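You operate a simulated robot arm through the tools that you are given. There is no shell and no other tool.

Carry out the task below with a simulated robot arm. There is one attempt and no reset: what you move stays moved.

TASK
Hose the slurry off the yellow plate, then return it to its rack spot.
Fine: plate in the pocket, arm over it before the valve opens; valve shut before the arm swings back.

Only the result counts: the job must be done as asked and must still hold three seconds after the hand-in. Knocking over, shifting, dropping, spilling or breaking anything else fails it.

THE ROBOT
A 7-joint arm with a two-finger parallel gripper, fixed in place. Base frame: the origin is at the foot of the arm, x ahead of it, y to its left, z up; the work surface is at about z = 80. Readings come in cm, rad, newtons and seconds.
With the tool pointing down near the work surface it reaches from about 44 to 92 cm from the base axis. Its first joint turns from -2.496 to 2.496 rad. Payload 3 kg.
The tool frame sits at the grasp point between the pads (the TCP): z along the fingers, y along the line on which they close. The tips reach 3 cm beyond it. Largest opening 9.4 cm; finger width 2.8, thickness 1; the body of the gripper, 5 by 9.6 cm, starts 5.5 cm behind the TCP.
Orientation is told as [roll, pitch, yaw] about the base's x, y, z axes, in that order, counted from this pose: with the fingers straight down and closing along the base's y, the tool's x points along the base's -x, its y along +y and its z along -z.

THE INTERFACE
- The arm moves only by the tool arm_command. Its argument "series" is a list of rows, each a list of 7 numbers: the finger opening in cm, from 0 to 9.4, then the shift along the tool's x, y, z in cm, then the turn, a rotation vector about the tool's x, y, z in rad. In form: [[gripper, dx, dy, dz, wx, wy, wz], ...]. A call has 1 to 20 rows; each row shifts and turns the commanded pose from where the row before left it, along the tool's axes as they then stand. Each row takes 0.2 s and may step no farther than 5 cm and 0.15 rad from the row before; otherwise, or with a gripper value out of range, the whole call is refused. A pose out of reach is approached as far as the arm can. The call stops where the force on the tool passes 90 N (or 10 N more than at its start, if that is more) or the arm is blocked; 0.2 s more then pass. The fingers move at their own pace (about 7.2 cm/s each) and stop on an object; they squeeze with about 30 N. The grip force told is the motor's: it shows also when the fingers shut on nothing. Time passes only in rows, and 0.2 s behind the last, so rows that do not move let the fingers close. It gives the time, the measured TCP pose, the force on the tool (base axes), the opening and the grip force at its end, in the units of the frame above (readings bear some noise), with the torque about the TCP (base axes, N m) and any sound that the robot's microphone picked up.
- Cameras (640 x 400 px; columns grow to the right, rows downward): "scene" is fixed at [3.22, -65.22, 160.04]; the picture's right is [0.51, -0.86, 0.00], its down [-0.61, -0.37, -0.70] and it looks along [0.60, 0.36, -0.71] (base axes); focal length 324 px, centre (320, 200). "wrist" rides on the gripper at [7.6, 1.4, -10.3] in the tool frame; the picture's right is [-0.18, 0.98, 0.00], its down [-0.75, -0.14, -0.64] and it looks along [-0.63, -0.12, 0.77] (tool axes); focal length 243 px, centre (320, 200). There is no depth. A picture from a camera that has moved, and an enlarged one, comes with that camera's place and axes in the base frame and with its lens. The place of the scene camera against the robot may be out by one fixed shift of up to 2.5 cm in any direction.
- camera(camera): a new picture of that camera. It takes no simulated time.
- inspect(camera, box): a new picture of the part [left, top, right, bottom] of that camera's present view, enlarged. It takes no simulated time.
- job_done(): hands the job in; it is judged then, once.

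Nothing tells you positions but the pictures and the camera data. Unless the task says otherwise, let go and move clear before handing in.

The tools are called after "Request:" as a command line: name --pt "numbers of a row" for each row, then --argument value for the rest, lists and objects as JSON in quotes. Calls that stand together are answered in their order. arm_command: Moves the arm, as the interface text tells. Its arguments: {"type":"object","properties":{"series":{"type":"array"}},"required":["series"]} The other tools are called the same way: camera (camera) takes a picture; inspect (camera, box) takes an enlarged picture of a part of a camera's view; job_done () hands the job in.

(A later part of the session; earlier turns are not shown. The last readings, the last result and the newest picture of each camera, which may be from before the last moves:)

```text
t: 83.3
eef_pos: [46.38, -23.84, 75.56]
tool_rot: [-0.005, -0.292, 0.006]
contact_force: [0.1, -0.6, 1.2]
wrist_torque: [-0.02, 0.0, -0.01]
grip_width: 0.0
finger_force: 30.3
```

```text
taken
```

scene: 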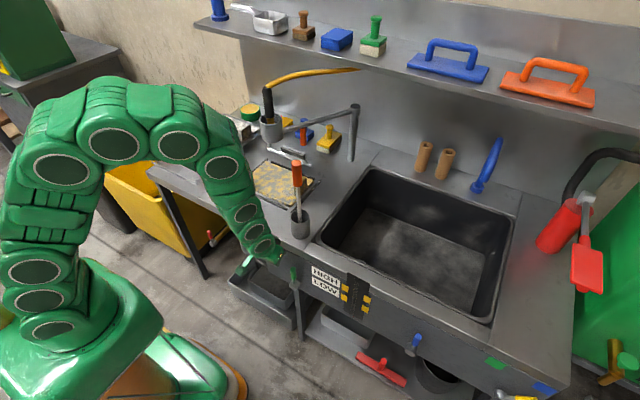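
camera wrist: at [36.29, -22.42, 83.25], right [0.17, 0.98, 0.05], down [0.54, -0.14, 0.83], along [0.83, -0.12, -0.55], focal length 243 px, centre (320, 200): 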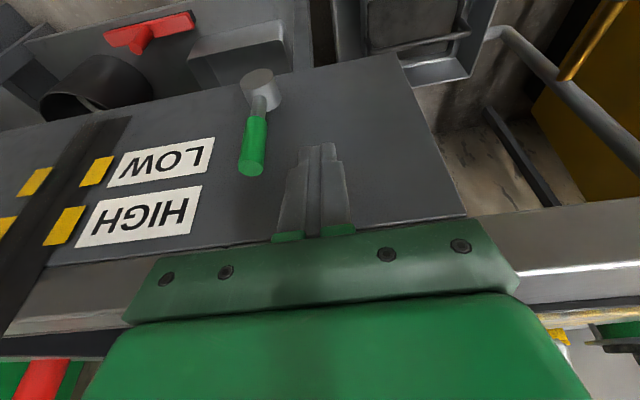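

I have a clear view of the lever, with the grip at (48.8, -29.1) and its top at z 71. I'll lower beside it and push gently toward -y.

Request:
arm_command --pt "0 0.32 -0.85 3.6 0 0 0" --pt "0 0.32 -0.85 3.6 0 0 0" --pt "0 0 -0.7 0 0 0 0" --pt "0 0 -0.7 0 0 0 0" --pt "0 0 -0.7 0 0 0 0" --pt "0 0 -0.7 0 0 0 0"

Request:
camera --camera "wrist"

```text
t: 84.5
eef_pos: [48.02, -26.73, 68.61]
tool_rot: [0.004, -0.287, 0.016]
contact_force: [6.6, 24.5, 5.7]
wrist_torque: [-0.46, 0.04, 0.17]
grip_width: 0.01
finger_force: 30.3
stopped in row 6: the force on the tool passed its limit at 112 N (the readings are from after the stop); the commanded pose is now the measured one
```

```text
taken
camera wrist: at [37.86, -25.55, 76.28], right [0.16, 0.99, 0.06], down [0.54, -0.14, 0.83], along [0.82, -0.1, -0.56], focal length 243 px, centre (320, 200)
```

wrist: 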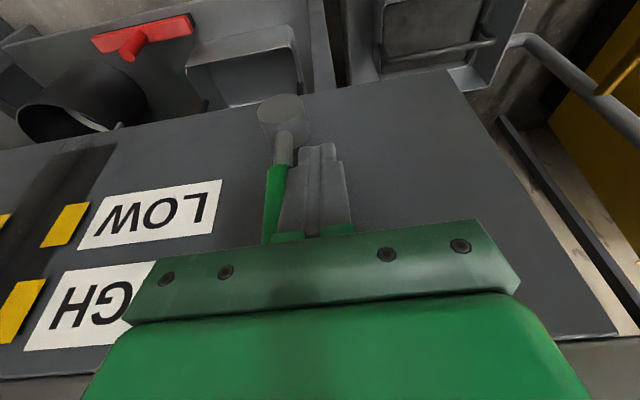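

The lever doesn't yield toward -y, so it must open toward +y. I'll back off, go over to its other side, and push that way.

Request:
arm_command --pt "0 0 1.5 0 0 0 0" --pt "0 0 0 -4.5 0 0 0" --pt "0 -0.3 0 -4.5 0 0 0" --pt "0 0 -4.3 0 0 0 0" --pt "0 0 -4.2 0 0 0 0"

Request:
camera --camera "wrist"

```text
t: 85.7
eef_pos: [45.92, -33.9, 77.13]
tool_rot: [0.003, -0.288, 0.011]
contact_force: [0.4, -0.7, -0.2]
wrist_torque: [0.03, -0.02, 0.02]
grip_width: 0.02
finger_force: 30.1
```

```text
taken
camera wrist: at [35.77, -32.73, 84.86], right [0.16, 0.98, 0.06], down [0.54, -0.14, 0.83], along [0.82, -0.11, -0.56], focal length 243 px, centre (320, 200)
```

wrist: 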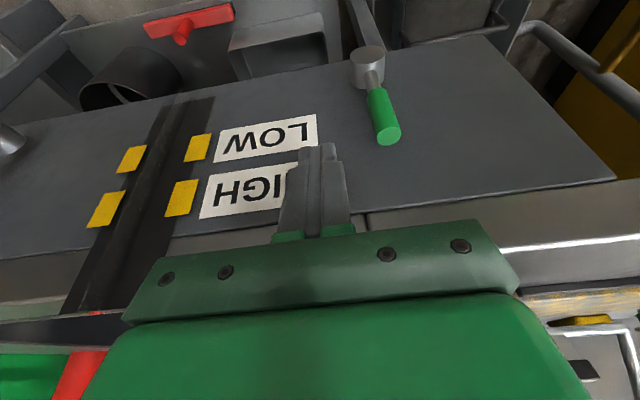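

Request:
arm_command --pt "0 0.28 0.2 4.35 0 0 0" --pt "0 0.28 0.2 4.35 0 0 0" --pt "0 0 0.8 0 0 0 0" --pt "0 0 0.8 0 0 0 0" --pt "0 0 0.7 0 0 0 0" --pt "0 0 0.7 0 0 0 0"

Request:
camera --camera "wrist"

```text
t: 87.1
eef_pos: [47.71, -30.57, 68.71]
tool_rot: [0.001, -0.288, 0.013]
contact_force: [-0.2, -1.9, -0.1]
wrist_torque: [0.02, 0.0, -0.01]
grip_width: 0.02
finger_force: 29.5
```

```text
taken
camera wrist: at [37.6, -29.27, 76.46], right [0.16, 0.98, 0.05], down [0.54, -0.14, 0.83], along [0.82, -0.11, -0.56], focal length 243 px, centre (320, 200)
```

wrist: 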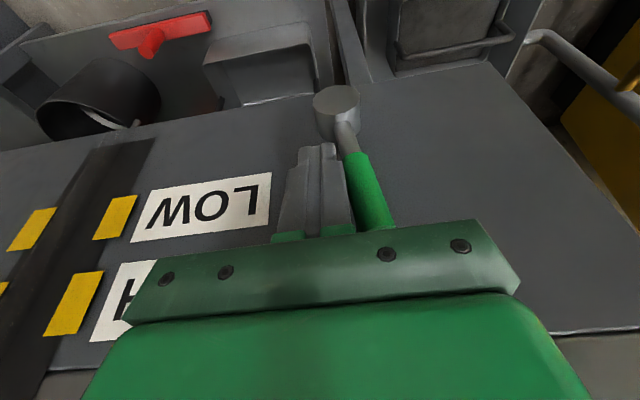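

The lever moves easily toward +y. I'll keep pushing in stages while watching for water.

Request:
arm_command --pt "0 0 0.8 0 0 0 0" --pt "0 0 0.8 0 0 0 0" --pt "0 0 0.8 0 0 0 0" --pt "0 0 0.8 0 0 0 0"

Request:
camera --camera "wrist"

Request:
camera --camera "scene"

```text
t: 88.1
eef_pos: [47.67, -27.35, 68.74]
tool_rot: [0.003, -0.288, 0.014]
contact_force: [0.2, 0.5, 0.5]
wrist_torque: [0.0, -0.02, 0.0]
grip_width: 0.01
finger_force: 30.2
```

```text
taken
camera wrist: at [37.51, -26.08, 76.56], right [0.16, 0.99, 0.06], down [0.54, -0.14, 0.83], along [0.82, -0.1, -0.56], focal length 243 px, centre (320, 200)
```

wrist: 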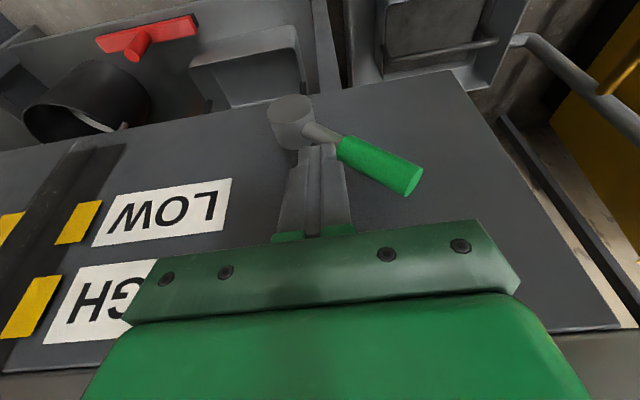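

```text
taken
```

scene: 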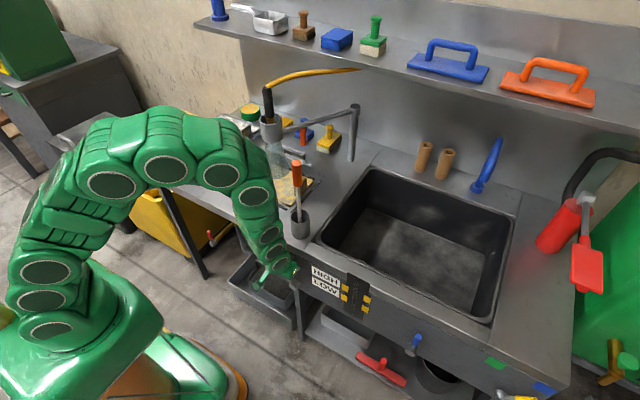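

Request:
inspect --camera "scene" --box '[220, 80, 340, 215]'

```text
2.96 times, centred on (280, 148) of scene
camera zoom: at [3.22, -65.22, 160.04], right [0.51, -0.86, 0.0], down [-0.61, -0.37, -0.7], along [0.6, 0.36, -0.71], focal length 959 px, centre (438, 356)
```

zoom: 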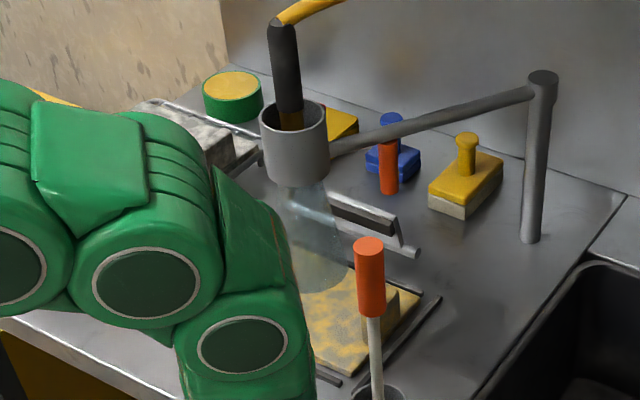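

Water is spraying onto the plate, so the green valve is right. I'll open it fully and let it rinse.

Request:
arm_command --pt "0 0.15 0.8 0.5 0 0 0" --pt "0 0.15 0.8 0.5 0 0 0" --pt "0 0.15 0.8 0.5 0 0 0" --pt "0 0.15 0.6 0.5 0 0 0" --pt "0 0 0 0 0 0 0" --pt "0 0 0 0 0 0 0" --pt "0 0 0 0 0 0 0" --pt "0 0 0 0 0 0 0"

Request:
camera --camera "wrist"

Request:
inspect --camera "scene" --box '[220, 80, 340, 215]'

```text
t: 89.9
eef_pos: [47.65, -24.34, 66.65]
tool_rot: [0.001, -0.29, 0.014]
contact_force: [0.0, 0.9, -0.7]
wrist_torque: [-0.05, 0.01, 0.01]
grip_width: 0.0
finger_force: 29.8
```

```text
taken
camera wrist: at [37.54, -23.01, 74.46], right [0.16, 0.99, 0.05], down [0.54, -0.14, 0.83], along [0.82, -0.11, -0.56], focal length 243 px, centre (320, 200)
```

wrist: 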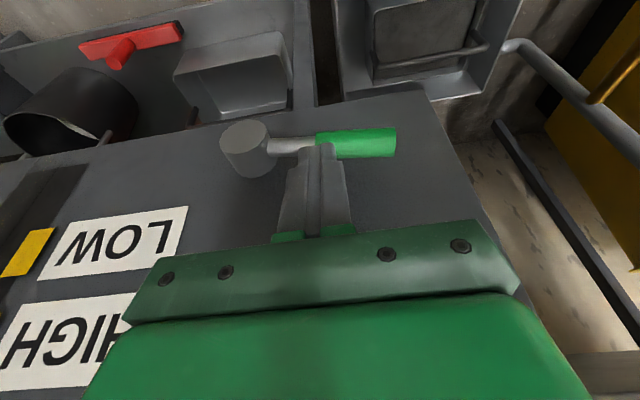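

```text
2.96 times, centred on (280, 148) of scene
camera zoom: at [3.22, -65.22, 160.04], right [0.51, -0.86, 0.0], down [-0.61, -0.37, -0.7], along [0.6, 0.36, -0.71], focal length 959 px, centre (438, 356)
```

zoom: 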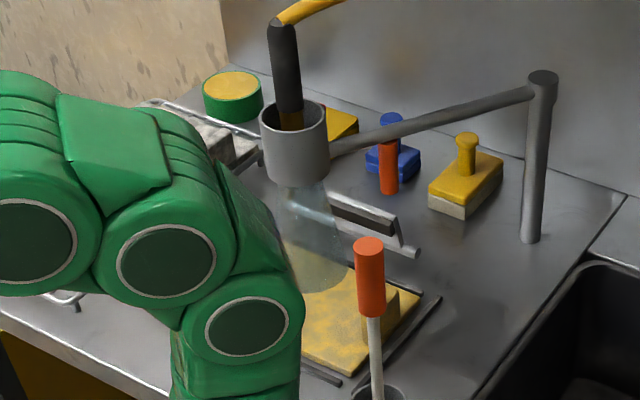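

The slurry is fading. I'll keep rinsing for a few more seconds.

Request:
arm_command --pt "0 0 0 0 0 0 0" --pt "0 0 0 0 0 0 0" --pt "0 0 0 0 0 0 0" --pt "0 0 0 0 0 0 0" --pt "0 0 0 0 0 0 0" --pt "0 0 0 0 0 0 0" --pt "0 0 0 0 0 0 0" --pt "0 0 0 0 0 0 0" --pt "0 0 0 0 0 0 0" --pt "0 0 0 0 0 0 0" --pt "0 0 0 0 0 0 0" --pt "0 0 0 0 0 0 0" --pt "0 0 0 0 0 0 0" --pt "0 0 0 0 0 0 0" --pt "0 0 0 0 0 0 0"

Request:
inspect --camera "scene" --box '[220, 80, 340, 215]'

```text
t: 93.1
eef_pos: [47.67, -24.17, 66.69]
tool_rot: [0.001, -0.29, 0.014]
contact_force: [-0.2, -0.3, 0.6]
wrist_torque: [0.0, 0.0, 0.02]
grip_width: 0.01
finger_force: 30.6
```

```text
2.96 times, centred on (280, 148) of scene
camera zoom: at [3.22, -65.22, 160.04], right [0.51, -0.86, 0.0], down [-0.61, -0.37, -0.7], along [0.6, 0.36, -0.71], focal length 959 px, centre (438, 356)
```

zoom: 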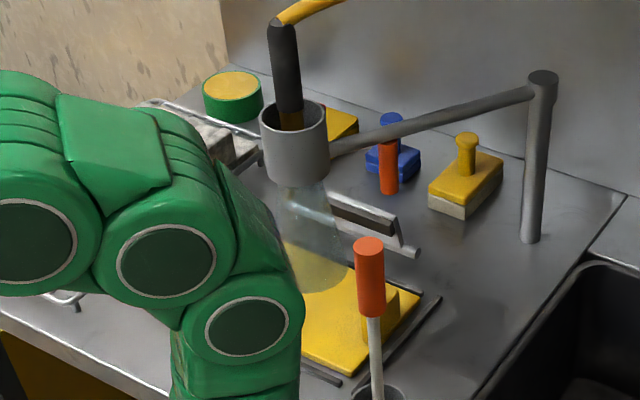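

The visible part is bright yellow and clean. I'll lift off the lever, check the whole plate, and move past the lever's free end so I can push it back up.

Request:
arm_command --pt "0 0 -0.5 -3 0 0 0" --pt "0 0 0 -3 0 0 0" --pt "0 0 4 0 0 0 0" --pt "0 0 3.5 0 0 0 0"

Request:
camera --camera "scene"

Request:
inspect --camera "scene" --box '[220, 80, 340, 215]'

Request:
camera --camera "wrist"

```text
t: 94.1
eef_pos: [46.54, -17.81, 72.34]
tool_rot: [0.002, -0.287, 0.012]
contact_force: [-0.5, 0.1, 0.7]
wrist_torque: [0.01, 0.01, -0.01]
grip_width: 0.0
finger_force: 29.9
out of reach, approached as far as the arm can: row 4
```

```text
taken
```

scene: 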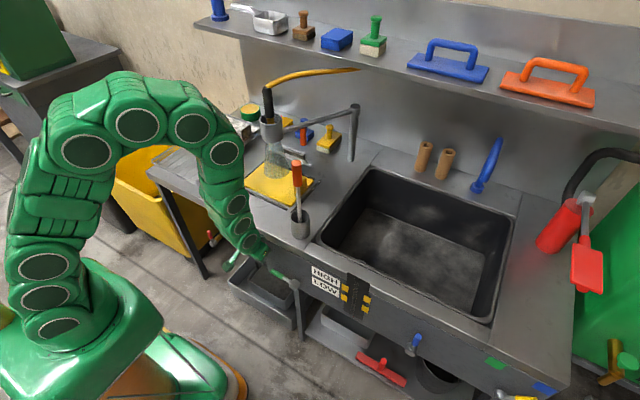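

```text
2.96 times, centred on (280, 148) of scene
camera zoom: at [3.22, -65.22, 160.04], right [0.51, -0.86, 0.0], down [-0.61, -0.37, -0.7], along [0.6, 0.36, -0.71], focal length 959 px, centre (438, 356)
```

zoom: 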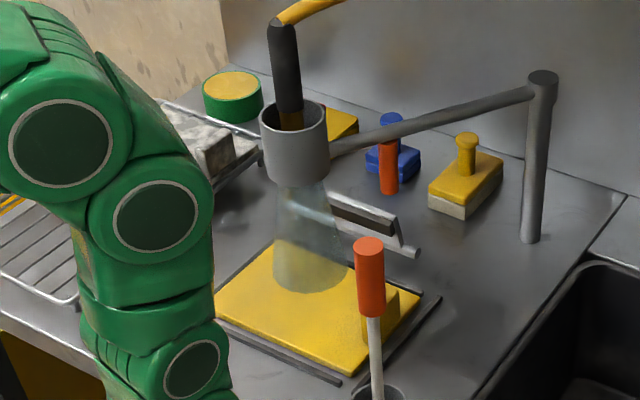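

```text
taken
camera wrist: at [36.5, -16.49, 80.05], right [0.16, 0.99, 0.06], down [0.54, -0.14, 0.83], along [0.82, -0.1, -0.56], focal length 243 px, centre (320, 200)
```

wrist: 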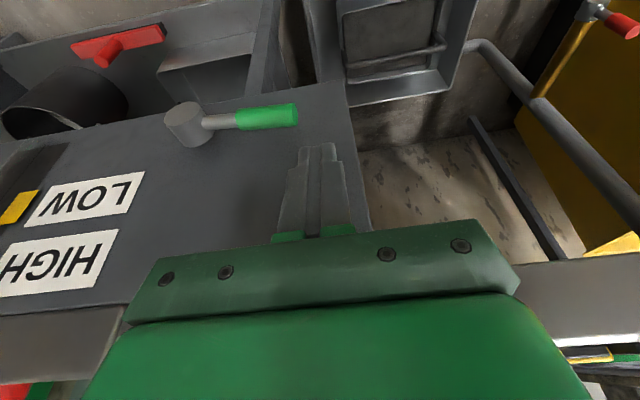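

The whole plate is clean. Now I'll shut the valve: reduce the tilt a little, lower past the lever's free end, then push it up and back to vertical.

Request:
arm_command --pt "0 0 0 0 0 0.137 0" --pt "0 0.2 0.3 3.46 0 0 0" --pt "0 0.2 0.2 3.46 0 0 0" --pt "0 0.2 0 3.46 0 0 0"

Request:
camera --camera "wrist"

Request:
inspect --camera "scene" --box '[200, 180, 340, 310]'

```text
t: 95.1
eef_pos: [47.4, -17.08, 62.01]
tool_rot: [0.005, -0.142, 0.011]
contact_force: [-80.0, 2.9, 43.1]
wrist_torque: [-0.87, -6.84, -1.14]
grip_width: 0.01
finger_force: 30.2
```

```text
taken
camera wrist: at [38.4, -15.83, 71.07], right [0.17, 0.98, 0.03], down [0.66, -0.14, 0.74], along [0.73, -0.11, -0.67], focal length 243 px, centre (320, 200)
```

wrist: 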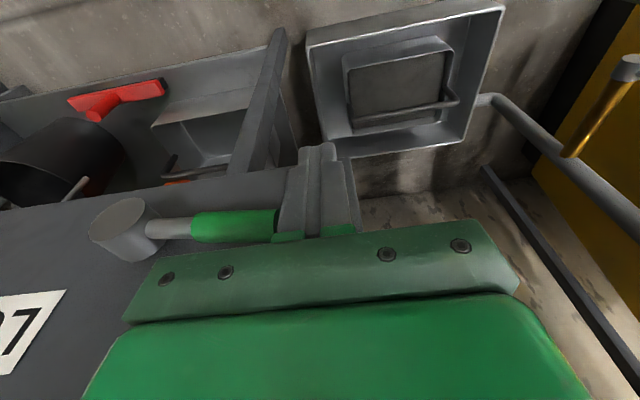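

```text
3.08 times, centred on (270, 245) of scene
camera zoom: at [3.22, -65.22, 160.04], right [0.51, -0.86, 0.0], down [-0.61, -0.37, -0.7], along [0.6, 0.36, -0.71], focal length 996 px, centre (474, 62)
```

zoom: 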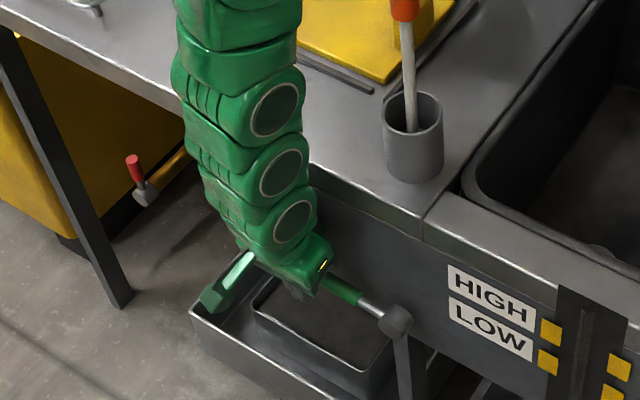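

The upper part of the hand is touching the counter lip. I'll tilt it back a little more and retreat slightly.

Request:
arm_command --pt "0 0.7 0 0 0 0 0" --pt "0 0 0 0 0 -0.08 0" --pt "0 -0.3 0 0 0 0 0" --pt "0 0 0 0 0 0 0"

Request:
camera --camera "wrist"

```text
t: 96.1
eef_pos: [47.39, -17.16, 61.94]
tool_rot: [0.003, -0.233, 0.012]
contact_force: [0.2, 0.3, -0.3]
wrist_torque: [-0.01, 0.01, -0.01]
grip_width: 0.0
finger_force: 30.0
```

```text
taken
camera wrist: at [37.7, -16.02, 70.26], right [0.17, 0.99, 0.04], down [0.59, -0.13, 0.8], along [0.79, -0.11, -0.6], focal length 243 px, centre (320, 200)
```

wrist: 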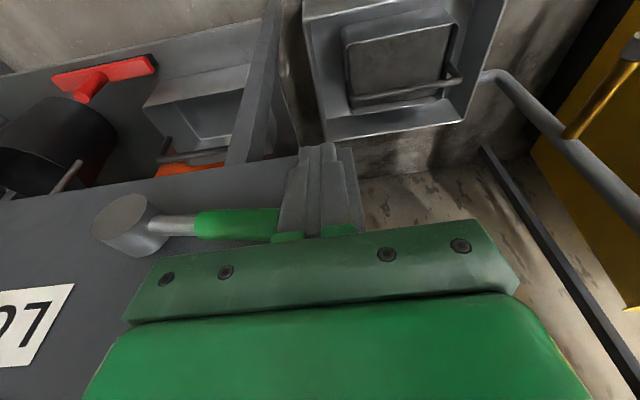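

Request:
arm_command --pt "0 0 -0.8 0 0 0 0"

Request:
arm_command --pt "0 0 -0.4 0 0 0 0"

```text
t: 96.5
eef_pos: [47.5, -17.38, 61.85]
tool_rot: [0.004, -0.229, 0.032]
contact_force: [-0.6, 20.5, 1.4]
wrist_torque: [-0.27, -0.06, 0.2]
grip_width: 0.0
finger_force: 29.9
stopped in row 1: the force on the tool passed its limit at 113 N (the readings are from after the stop); the commanded pose is now the measured one
```

```text
t: 97.0
eef_pos: [47.39, -17.33, 61.86]
tool_rot: [0.008, -0.227, 0.042]
contact_force: [-0.4, 22.0, 1.4]
wrist_torque: [-0.28, -0.04, 0.24]
grip_width: 0.0
finger_force: 30.0
stopped in row 1: the force on the tool passed its limit at 100 N (the readings are from after the stop); the commanded pose is now the measured one
```

I'm in contact with the lever's end. With light pressure held, I'll lift so friction raises the lever.

Request:
arm_command --pt "0 -0.12 0 -0.49 0 0 0" --pt "0 -0.12 -0.05 -0.49 0 0 0" --pt "0 -0.12 -0.05 -0.49 0 0 0"

Request:
camera --camera "wrist"

```text
t: 97.8
eef_pos: [47.38, -17.6, 63.64]
tool_rot: [0.008, -0.229, 0.04]
contact_force: [-0.3, 0.4, 0.0]
wrist_torque: [0.01, -0.04, 0.03]
grip_width: 0.0
finger_force: 29.8
```

```text
taken
camera wrist: at [37.74, -16.65, 71.82], right [0.14, 0.99, 0.05], down [0.59, -0.12, 0.8], along [0.79, -0.08, -0.6], focal length 243 px, centre (320, 200)
```

wrist: 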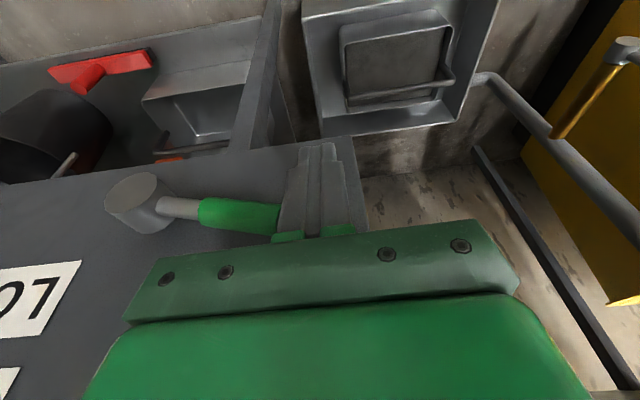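

The lever is rising. I'll continue pushing up and inward.

Request:
arm_command --pt "0 -0.15 -0.3 -0.6 0 0 0" --pt "0 -0.15 -0.4 -0.6 0 0 0" --pt "0 -0.15 -0.5 -0.6 0 0 0"

Request:
camera --camera "wrist"

```text
t: 98.5
eef_pos: [47.41, -18.16, 64.96]
tool_rot: [0.01, -0.227, 0.046]
contact_force: [-4.9, 25.2, 9.1]
wrist_torque: [-0.42, -0.15, 0.2]
grip_width: 0.0
finger_force: 30.2
stopped in row 3: the force on the tool passed its limit at 102 N (the readings are from after the stop); the commanded pose is now the measured one
```

```text
taken
camera wrist: at [37.73, -17.32, 73.32], right [0.13, 0.99, 0.05], down [0.6, -0.12, 0.79], along [0.79, -0.07, -0.61], focal length 243 px, centre (320, 200)
```

wrist: 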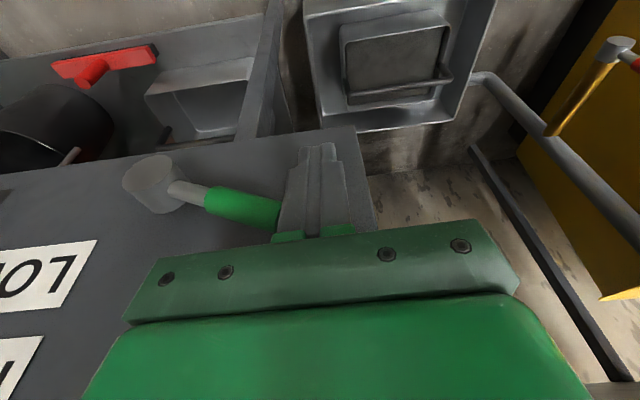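

Request:
arm_command --pt "0 -0.15 -0.2 -0.62 0 0 0" --pt "0 -0.15 -0.25 -0.6 0 0 0" --pt "0 -0.15 -0.3 -0.6 0 0 0" --pt "0 -0.13 -0.35 -0.55 0 0 0"

Request:
camera --camera "wrist"

```text
t: 99.5
eef_pos: [47.47, -19.36, 67.21]
tool_rot: [0.009, -0.228, 0.043]
contact_force: [-0.2, 0.0, 0.5]
wrist_torque: [0.0, 0.0, 0.03]
grip_width: 0.0
finger_force: 29.8
```

```text
taken
camera wrist: at [37.85, -18.56, 75.69], right [0.13, 0.99, 0.05], down [0.6, -0.12, 0.79], along [0.79, -0.07, -0.61], focal length 243 px, centre (320, 200)
```

wrist: 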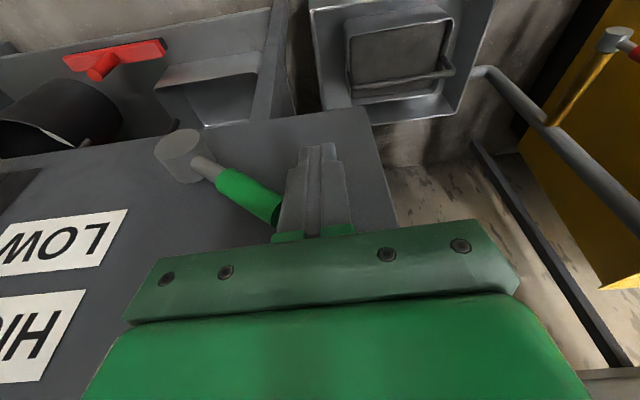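

It is about halfway. I'll keep pushing toward vertical.

Request:
arm_command --pt "0 -0.12 -0.5 -0.5 0 0 0" --pt "0 -0.1 -0.6 -0.4 0 0 0" --pt "0 -0.08 -0.7 -0.3 0 0 0" --pt "0 -0.05 -0.7 -0.2 0 0 0" --pt "0 0 -0.7 0 0 0 0" --pt "0 0 -0.7 0 0 0 0"

Request:
camera --camera "wrist"

Request:
camera --camera "scene"

```text
t: 100.9
eef_pos: [47.69, -23.23, 68.8]
tool_rot: [0.009, -0.227, 0.044]
contact_force: [0.3, 0.4, 0.7]
wrist_torque: [-0.01, 0.0, -0.02]
grip_width: 0.01
finger_force: 30.1
```

```text
taken
camera wrist: at [38.06, -22.41, 77.12], right [0.13, 0.99, 0.05], down [0.6, -0.12, 0.79], along [0.79, -0.07, -0.61], focal length 243 px, centre (320, 200)
```

wrist: 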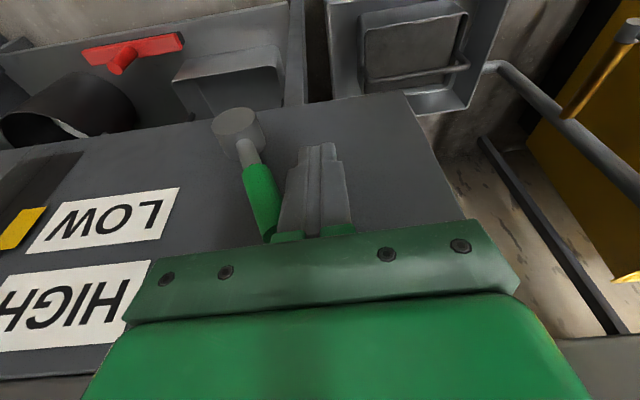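

```text
taken
```

scene: 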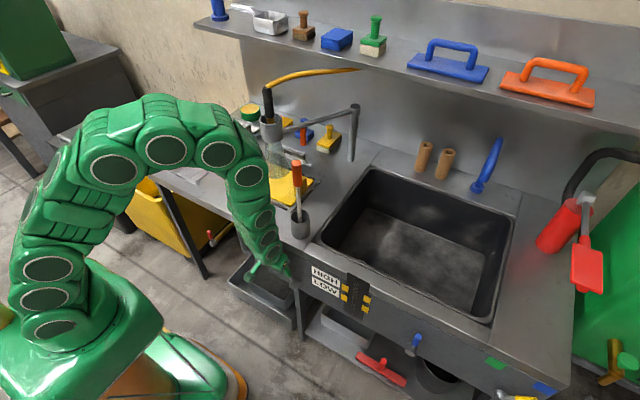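

Request:
arm_command --pt "0 0 -0.7 0 0 0 0" --pt "0 0 -0.7 0 0 0 0" --pt "0 0 -0.7 0 0 0 0" --pt "0 0 -0.7 0 0 0 0" --pt "0 0 -0.5 0 0 0 0" --pt "0 0 -0.4 0 0 0 0"

Request:
camera --camera "wrist"

Request:
inspect --camera "scene" --box '[220, 80, 340, 215]'

```text
t: 102.3
eef_pos: [47.74, -26.69, 68.79]
tool_rot: [0.013, -0.225, 0.047]
contact_force: [-41.8, 42.4, 9.6]
wrist_torque: [-2.07, -2.79, 0.18]
grip_width: 0.0
finger_force: 29.9
```

```text
taken
camera wrist: at [38.12, -25.95, 77.11], right [0.13, 0.99, 0.05], down [0.6, -0.12, 0.79], along [0.79, -0.07, -0.61], focal length 243 px, centre (320, 200)
```

wrist: 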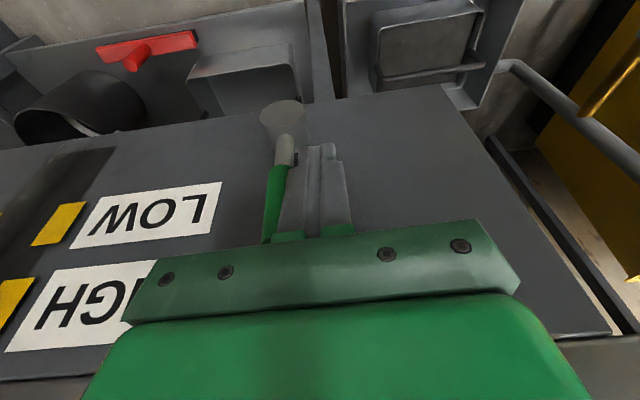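

```text
2.96 times, centred on (280, 148) of scene
camera zoom: at [3.22, -65.22, 160.04], right [0.51, -0.86, 0.0], down [-0.61, -0.37, -0.7], along [0.6, 0.36, -0.71], focal length 959 px, centre (438, 356)
```

zoom: 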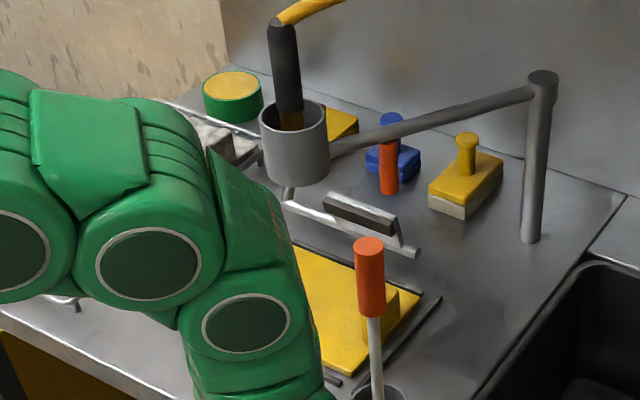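

The spray has stopped and the lever is back at its stop. I'll back off and rise.

Request:
arm_command --pt "0 0.8 1 0 0 0 0" --pt "0 0.5 0.5 0 0 0 0" --pt "0 0 0 -4 0 0 0" --pt "0 0 0 -4.5 0 0 0" --pt "0 0 0 -4.5 0 0 0" --pt "0 0 0 -4.5 0 0 0" --pt "0 0 0 -4.5 0 0 0" --pt "0 0 0 0 0 0.11 0" --pt "0 0 0 0 0 0.115 0"

Request:
camera --camera "scene"

Request:
camera --camera "wrist"

Request:
inspect --camera "scene" --box '[220, 80, 340, 215]'

```text
t: 104.3
eef_pos: [41.55, -26.03, 89.94]
tool_rot: [0.012, -0.001, 0.048]
contact_force: [-0.1, 0.5, 0.4]
wrist_torque: [0.01, 0.01, 0.01]
grip_width: 0.02
finger_force: 30.2
```

```text
taken
```

scene: 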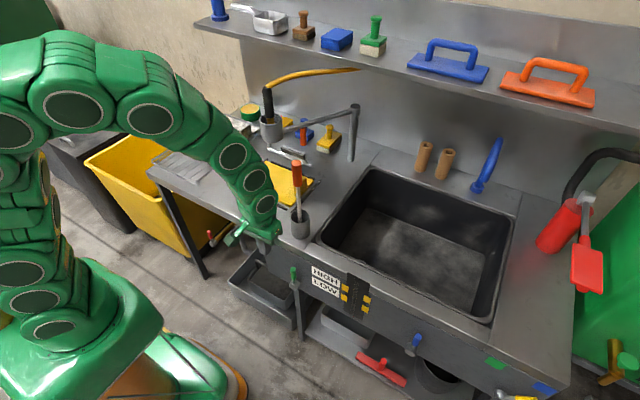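

```text
taken
camera wrist: at [34.05, -25.04, 100.28], right [0.14, 0.99, 0.01], down [0.76, -0.11, 0.64], along [0.64, -0.08, -0.77], focal length 243 px, centre (320, 200)
```

wrist: 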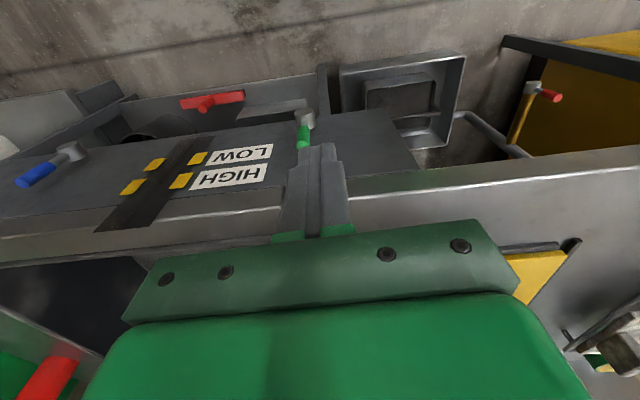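

```text
2.96 times, centred on (280, 148) of scene
camera zoom: at [3.22, -65.22, 160.04], right [0.51, -0.86, 0.0], down [-0.61, -0.37, -0.7], along [0.6, 0.36, -0.71], focal length 959 px, centre (438, 356)
```

zoom: 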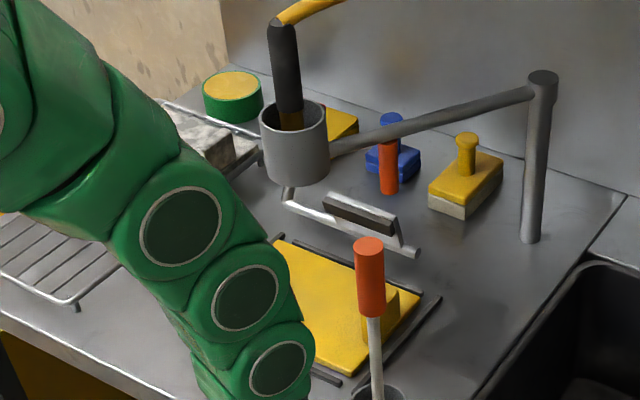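

The valve is shut and the plate is clean. Now I'll swing the arm back, returning to the handle by reversing the earlier exit path. First I'll rise and go around to the +y side.

Request:
arm_command --pt "4.2 0 0 -4.5 0.012 0 0.048" --pt "4.2 0 0 -4.5 0 0 0" --pt "4.2 0 0 -4.5 0 0 0" --pt "4.2 0 0 -4.5 0 0 0" --pt "4.2 0 0 -4.5 0 0 0" --pt "4.2 0 0 -4.5 0 0 0" --pt "4.2 -2.5 4.2 0 0 0 0" --pt "4.2 -2.5 4.2 0 0 0 0" --pt "4.2 -2.5 4.2 0 0 0 0" --pt "4.2 -2.5 4.2 0 0 0 0" --pt "4.2 -2.5 4.2 0 0 0 0" --pt "4.2 -2.5 4.2 0 0 0 0" --pt "4.2 -2.5 4.2 0 0 0 0" --pt "4.2 -2.5 4.2 0 0 0 0" --pt "4.2 -2.5 4.2 0 0 0 0"

Request:
arm_command --pt "4.2 0 0 0 0 -0.133 0" --pt "4.2 0 0 0 0 -0.132 0" --pt "4.2 0 0 0 0 -0.132 0" --pt "4.2 0 0 0 0 -0.132 0" --pt "4.2 0 0 0 0 -0.132 0" --pt "4.2 0 0 0 0.0897 0 0.1152" --pt "4.2 0 0 0 0.0897 0 0.1152" --pt "4.2 0 0 0 0.0897 0 0.1152" --pt "4.2 0 0 0 0.0897 0 0.1152" --pt "4.2 0 0 0 0.0897 0 0.1152" --pt "4.2 0 0 0 0.0897 0 0.1152" --pt "4.2 0 0 0 0.0897 0 0.1152" --pt "4.2 0 0 0 0.0897 0 0.1152" --pt "4.2 0 0 0 0.0897 0 0.1152" --pt "4.2 0 0 0 0.0897 0 0.1152" --pt "4.2 0 0 0 0.0897 0 0.1152" --pt "4.2 0 0 0 0.0897 0 0.1152"

Request:
camera --camera "scene"

Request:
camera --camera "wrist"

```text
t: 107.5
eef_pos: [64.26, 11.87, 116.79]
tool_rot: [-0.002, -0.004, 0.0]
contact_force: [0.6, 0.3, 0.4]
wrist_torque: [0.0, -0.01, -0.01]
grip_width: 4.19
finger_force: 0.0
```

```text
t: 111.1
eef_pos: [64.06, 11.83, 116.97]
tool_rot: [0.002, -0.664, -1.757]
contact_force: [0.9, -1.1, -0.2]
wrist_torque: [0.05, 0.0, -0.04]
grip_width: 4.22
finger_force: 0.0
```

```text
taken
```

scene: 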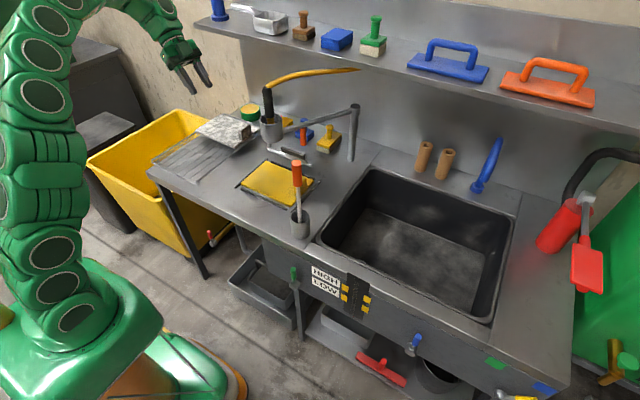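

```text
taken
camera wrist: at [67.8, 23.68, 120.36], right [0.94, -0.32, 0.12], down [-0.18, -0.17, 0.97], along [-0.29, -0.93, -0.22], focal length 243 px, centre (320, 200)
```

wrist: 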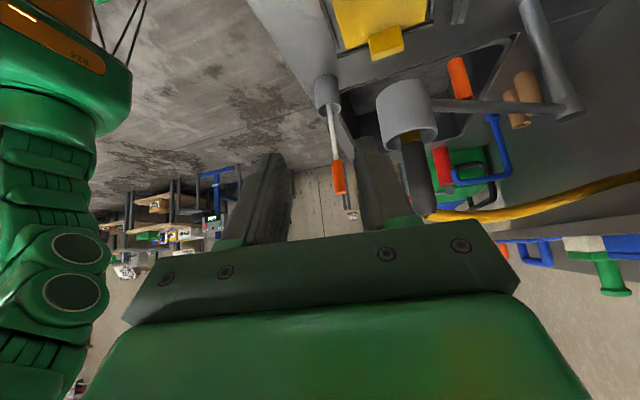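

Request:
arm_command --pt "4.2 -0.04 3.77 2 0 0 0" --pt "4.2 -0.04 3.77 2 0 0 0" --pt "4.2 -0.04 3.77 2.5 0 0 0" --pt "4.2 -0.04 3.77 2.5 0 0 0" --pt "4.2 -0.3 0.5 2 0 0 0"

Request:
camera --camera "wrist"

Request:
camera --camera "scene"

```text
t: 112.3
eef_pos: [78.27, 2.09, 108.43]
tool_rot: [0.001, -0.663, -1.754]
contact_force: [-0.1, 0.6, 0.1]
wrist_torque: [0.01, 0.0, 0.0]
grip_width: 4.19
finger_force: 0.0
```

```text
taken
camera wrist: at [81.95, 13.93, 111.86], right [0.94, -0.32, 0.12], down [-0.18, -0.17, 0.97], along [-0.29, -0.93, -0.22], focal length 243 px, centre (320, 200)
```

wrist: 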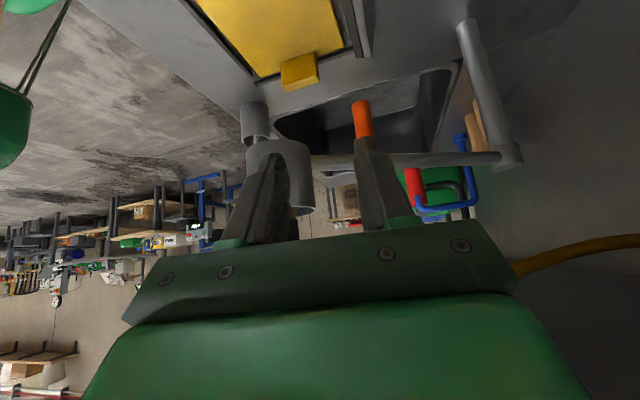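

```text
taken
```

scene: 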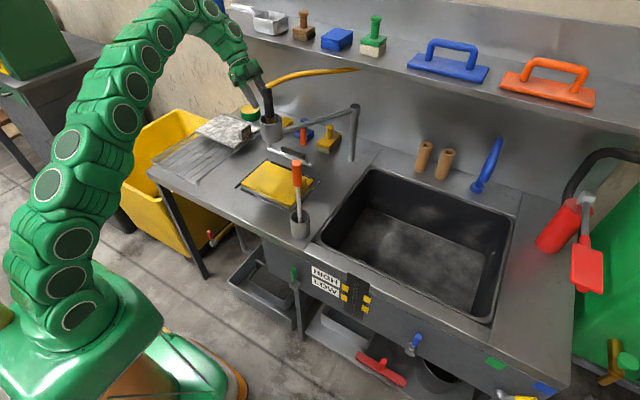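

Request:
arm_command --pt "4.2 -1.05 1.26 2.85 0 0 0" --pt "4.2 -1.05 1.26 2.85 0 0 0" --pt "4.2 -1.05 1.26 2.85 0 0 0" --pt "4.2 -0.63 0.36 2.39 0 0 0" --pt "4.2 -0.63 0.36 2.39 0 0 0"

Request:
camera --camera "wrist"

Request:
inspect --camera "scene" --box '[220, 70, 380, 220]'

```text
t: 113.5
eef_pos: [80.58, -10.16, 100.64]
tool_rot: [0.002, -0.663, -1.753]
contact_force: [-0.4, -1.3, 0.2]
wrist_torque: [0.01, 0.01, 0.02]
grip_width: 4.2
finger_force: 0.1
```

```text
taken
camera wrist: at [84.34, 1.61, 104.12], right [0.94, -0.32, 0.11], down [-0.18, -0.17, 0.97], along [-0.29, -0.93, -0.22], focal length 243 px, centre (320, 200)
```

wrist: 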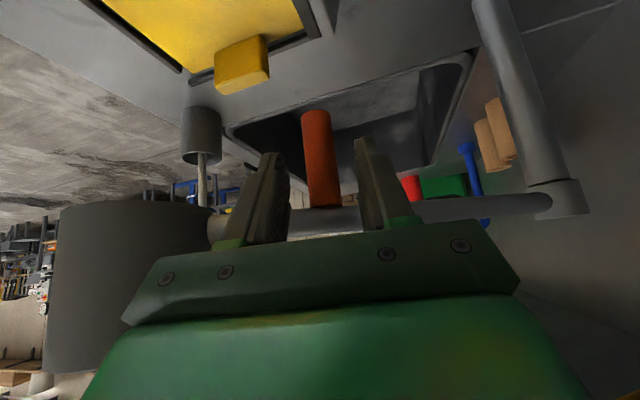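

```text
2.67 times, centred on (300, 145) of scene
camera zoom: at [3.22, -65.22, 160.04], right [0.51, -0.86, 0.0], down [-0.61, -0.37, -0.7], along [0.6, 0.36, -0.71], focal length 863 px, centre (373, 347)
```

zoom: 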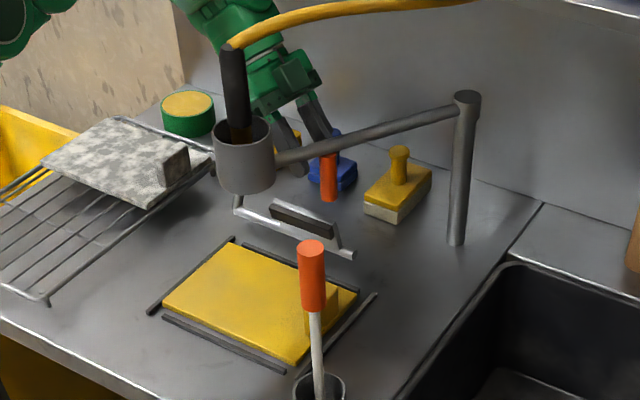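

I'm back at the same pose. I'll advance onto the handle and close.

Request:
arm_command --pt "4.2 0 -0.1 1.6 0 0 0" --pt "4.2 0 -0.1 1.6 0 0 0" --pt "4.2 0 0 1.5 0 0 0" --pt "4.2 0 0 0 0 0 0"

Request:
arm_command --pt "2.5 0 0 0 0 0 0" --pt "0 0 0 0 0 0 0" --pt "0 0 0 0 0 0 0"

Request:
camera --camera "wrist"

```text
t: 114.5
eef_pos: [79.77, -13.06, 97.05]
tool_rot: [0.001, -0.663, -1.753]
contact_force: [0.6, 1.7, 6.8]
wrist_torque: [0.1, 0.33, -0.08]
grip_width: 4.2
finger_force: 0.0
```

```text
t: 115.3
eef_pos: [79.88, -13.24, 97.07]
tool_rot: [0.003, -0.664, -1.752]
contact_force: [12.7, -5.3, 3.5]
wrist_torque: [-0.1, 0.1, 0.16]
grip_width: 2.57
finger_force: 44.7
```

```text
taken
camera wrist: at [83.59, -1.35, 100.5], right [0.94, -0.32, 0.12], down [-0.18, -0.17, 0.97], along [-0.29, -0.93, -0.22], focal length 243 px, centre (320, 200)
```

wrist: 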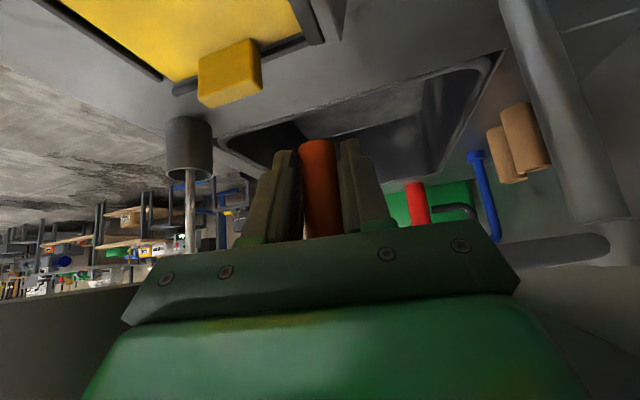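

The handle is gripped centrally. Now I'll rotate the whole hand rigidly with the arm about the post, counterclockwise, in short stages.

Request:
arm_command --pt "0 -0.7675 -0.328 0.5995 -0.0322 0 -0.0413" --pt "0 -0.7675 -0.328 0.5995 -0.0322 0 -0.0413" --pt "0 -0.7675 -0.328 0.5995 -0.0322 0 -0.0413" --pt "0 0 0 0 0 0 0"

Request:
inspect --camera "scene" --box '[220, 70, 380, 220]'

```text
t: 116.3
eef_pos: [78.44, -16.04, 97.03]
tool_rot: [0.002, -0.665, -1.595]
contact_force: [6.8, -3.2, 4.1]
wrist_torque: [-0.6, 0.14, -0.06]
grip_width: 2.6
finger_force: 45.5
```

```text
2.67 times, centred on (300, 145) of scene
camera zoom: at [3.22, -65.22, 160.04], right [0.51, -0.86, 0.0], down [-0.61, -0.37, -0.7], along [0.6, 0.36, -0.71], focal length 863 px, centre (373, 347)
```

zoom: 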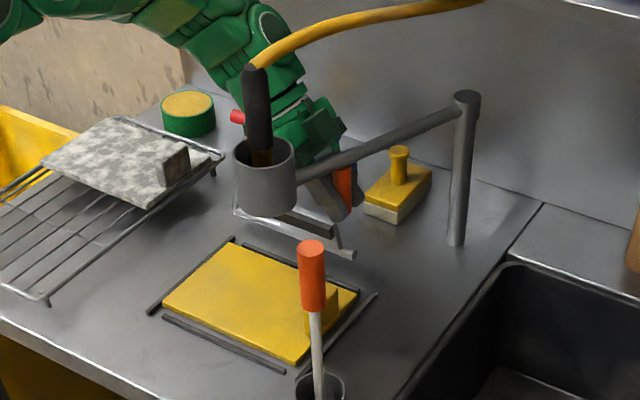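

Very low force and it follows well. Continuing.

Request:
arm_command --pt "0 -0.7675 -0.328 0.5995 -0.0322 0 -0.0413" --pt "0 -0.7675 -0.328 0.5995 -0.0322 0 -0.0413" --pt "0 -0.7675 -0.328 0.5995 -0.0322 0 -0.0413" --pt "0 -0.7675 -0.328 0.5995 -0.0322 0 -0.0413" --pt "0 -0.7675 -0.328 0.5995 -0.0322 0 -0.0413" --pt "0 0 0 0 0 0 0"

Request:
camera --camera "scene"

```text
t: 117.7
eef_pos: [76.87, -20.79, 97.05]
tool_rot: [-0.002, -0.663, -1.331]
contact_force: [-19.5, 1.8, -1.0]
wrist_torque: [0.54, -0.03, -0.1]
grip_width: 2.61
finger_force: 44.5
```

```text
taken
```

scene: 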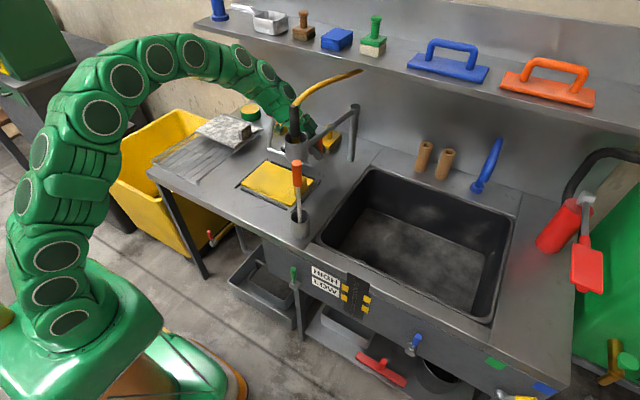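

Request:
arm_command --pt "0 0.062 -0.184 -0.049 0 0 0" --pt "0 -0.762 -0.387 0.5954 -0.0322 0 -0.0413" --pt "0 -0.762 -0.387 0.5954 -0.0322 0 -0.0413" --pt "0 -0.762 -0.387 0.5954 -0.0322 0 -0.0413" --pt "0 -0.762 -0.387 0.5954 -0.0322 0 -0.0413" --pt "0 0 0 0 0 0 0"

Request:
camera --camera "scene"

```text
t: 119.1
eef_pos: [76.8, -24.95, 97.13]
tool_rot: [0.001, -0.663, -1.12]
contact_force: [12.1, -0.9, -1.5]
wrist_torque: [0.13, 0.97, -0.32]
grip_width: 2.61
finger_force: 45.3
```

```text
taken
```

scene: 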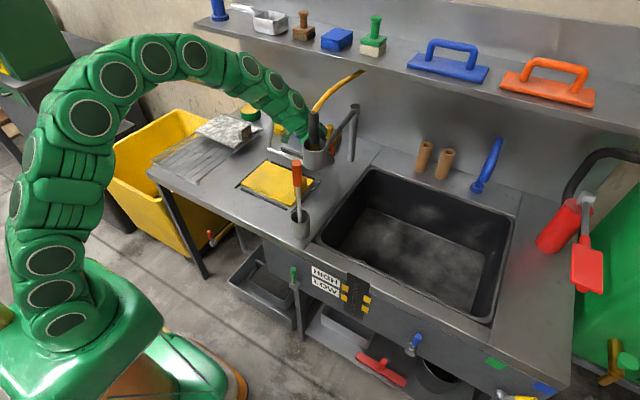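

Request:
arm_command --pt "0 -0.755 -0.31 0.59 -0.0322 0 -0.0413" --pt "0 -0.755 -0.366 0.59 -0.0322 0 -0.0413" --pt "0 -0.755 -0.366 0.59 -0.0322 0 -0.0413" --pt "0 -0.755 -0.366 0.59 -0.0322 0 -0.0413" --pt "0 -0.755 -0.366 0.59 -0.0322 0 -0.0413" --pt "0 0 0 0 0 0 0"

```text
t: 120.5
eef_pos: [77.7, -30.12, 97.07]
tool_rot: [-0.002, -0.665, -0.861]
contact_force: [-13.0, -8.2, 18.6]
wrist_torque: [-0.21, -0.2, -0.59]
grip_width: 2.58
finger_force: 44.7
```

Request:
arm_command --pt "0 -0.755 -0.45 0.59 -0.0322 0 -0.0413" --pt "0 -0.763 -0.375 0.596 -0.0322 0 -0.0413" --pt "0 -0.763 -0.375 0.596 -0.0322 0 -0.0413" --pt "0 -0.763 -0.375 0.596 -0.0322 0 -0.0413" --pt "0 -0.763 -0.375 0.596 -0.0322 0 -0.0413" --pt "0 0 0 0 0 0 0"

Request:
camera --camera "scene"

```text
t: 121.9
eef_pos: [79.76, -34.81, 97.0]
tool_rot: [-0.002, -0.662, -0.596]
contact_force: [-5.0, -10.1, 13.8]
wrist_torque: [-1.62, -0.91, -1.09]
grip_width: 2.59
finger_force: 45.0
```

```text
taken
```

scene: 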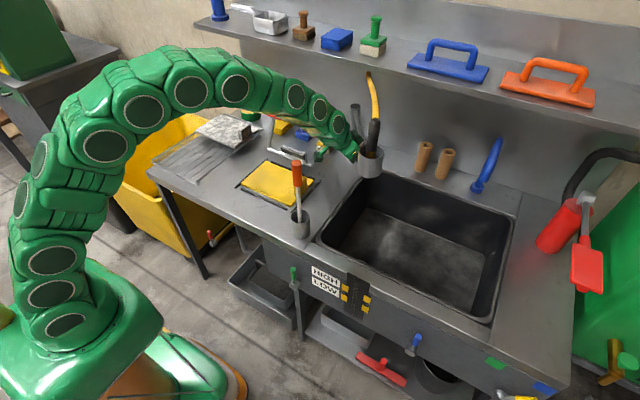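

Request:
arm_command --pt "0 -0.768 -0.39 0.6 -0.0322 0 -0.0413" --pt "0 -0.768 -0.375 0.6 -0.0322 0 -0.0413" --pt "0 -0.768 -0.375 0.6 -0.0322 0 -0.0413" --pt "0 -0.768 -0.375 0.6 -0.0322 0 -0.0413" --pt "0 -0.768 -0.375 0.6 -0.0322 0 -0.0413" --pt "0 0 0 0 0 0 0"

Request:
camera --camera "scene"

```text
t: 123.3
eef_pos: [83.19, -38.78, 96.95]
tool_rot: [-0.003, -0.664, -0.337]
contact_force: [-19.7, -31.3, 11.3]
wrist_torque: [-0.91, -1.61, -1.1]
grip_width: 2.57
finger_force: 45.5
```

```text
taken
```

scene: 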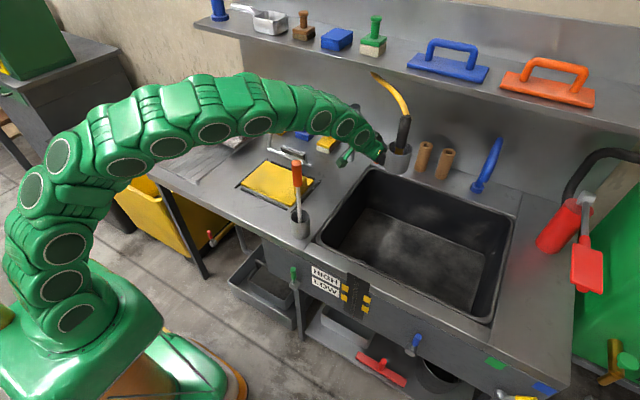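

Request:
arm_command --pt "0 0.03 -0.3 -0.02 0 0 0" --pt "0 -0.768 -0.39 0.6 -0.0322 0 -0.0413" --pt "0 -0.768 -0.39 0.6 -0.0322 0 -0.0413" --pt "0 -0.768 -0.39 0.6 -0.0322 0 -0.0413" --pt "0 -0.768 -0.39 0.6 -0.0322 0 -0.0413" --pt "0 0 0 0 0 0 0"

Request:
camera --camera "scene"

Request:
camera --camera "wrist"

```text
t: 124.7
eef_pos: [86.46, -41.41, 97.0]
tool_rot: [-0.003, -0.664, -0.127]
contact_force: [4.2, -2.6, 21.2]
wrist_torque: [-1.14, -1.36, -0.79]
grip_width: 2.6
finger_force: 45.5
```

```text
taken
```

scene: 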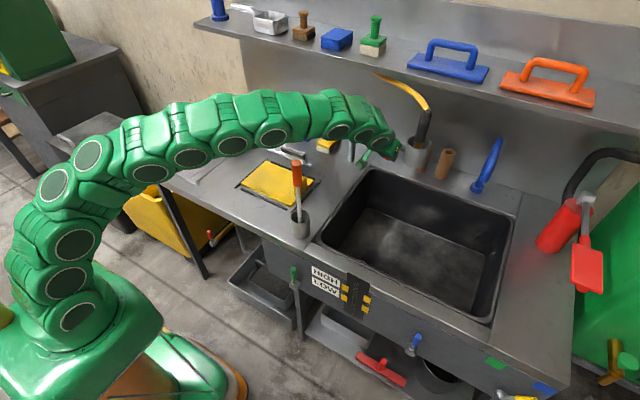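

```text
taken
camera wrist: at [74.53, -38.41, 100.45], right [0.27, 0.96, 0.11], down [0.18, -0.16, 0.97], along [0.95, -0.24, -0.22], focal length 243 px, centre (320, 200)
```

wrist: 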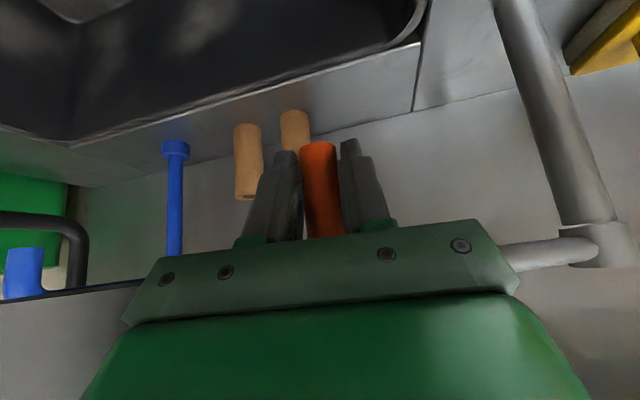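

Request:
arm_command --pt "0 -0.768 -0.39 0.6 -0.0322 0 -0.0413" --pt "0 -0.768 -0.39 0.6 -0.0322 0 -0.0413" --pt "0 -0.768 -0.39 0.6 -0.0322 0 -0.0413" --pt "0 0 0 0 0 0 0"

Request:
inspect --camera "scene" --box '[370, 65, 470, 195]'

```text
t: 125.7
eef_pos: [89.26, -42.8, 97.13]
tool_rot: [-0.002, -0.658, 0.032]
contact_force: [2.4, -0.2, 2.0]
wrist_torque: [-0.05, -1.05, -0.19]
grip_width: 2.6
finger_force: 44.9
```

```text
3.08 times, centred on (420, 130) of scene
camera zoom: at [3.22, -65.22, 160.04], right [0.51, -0.86, 0.0], down [-0.61, -0.37, -0.7], along [0.6, 0.36, -0.71], focal length 996 px, centre (12, 415)
```

zoom: 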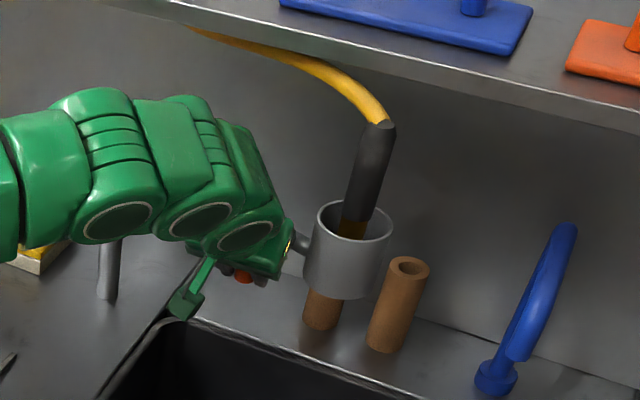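

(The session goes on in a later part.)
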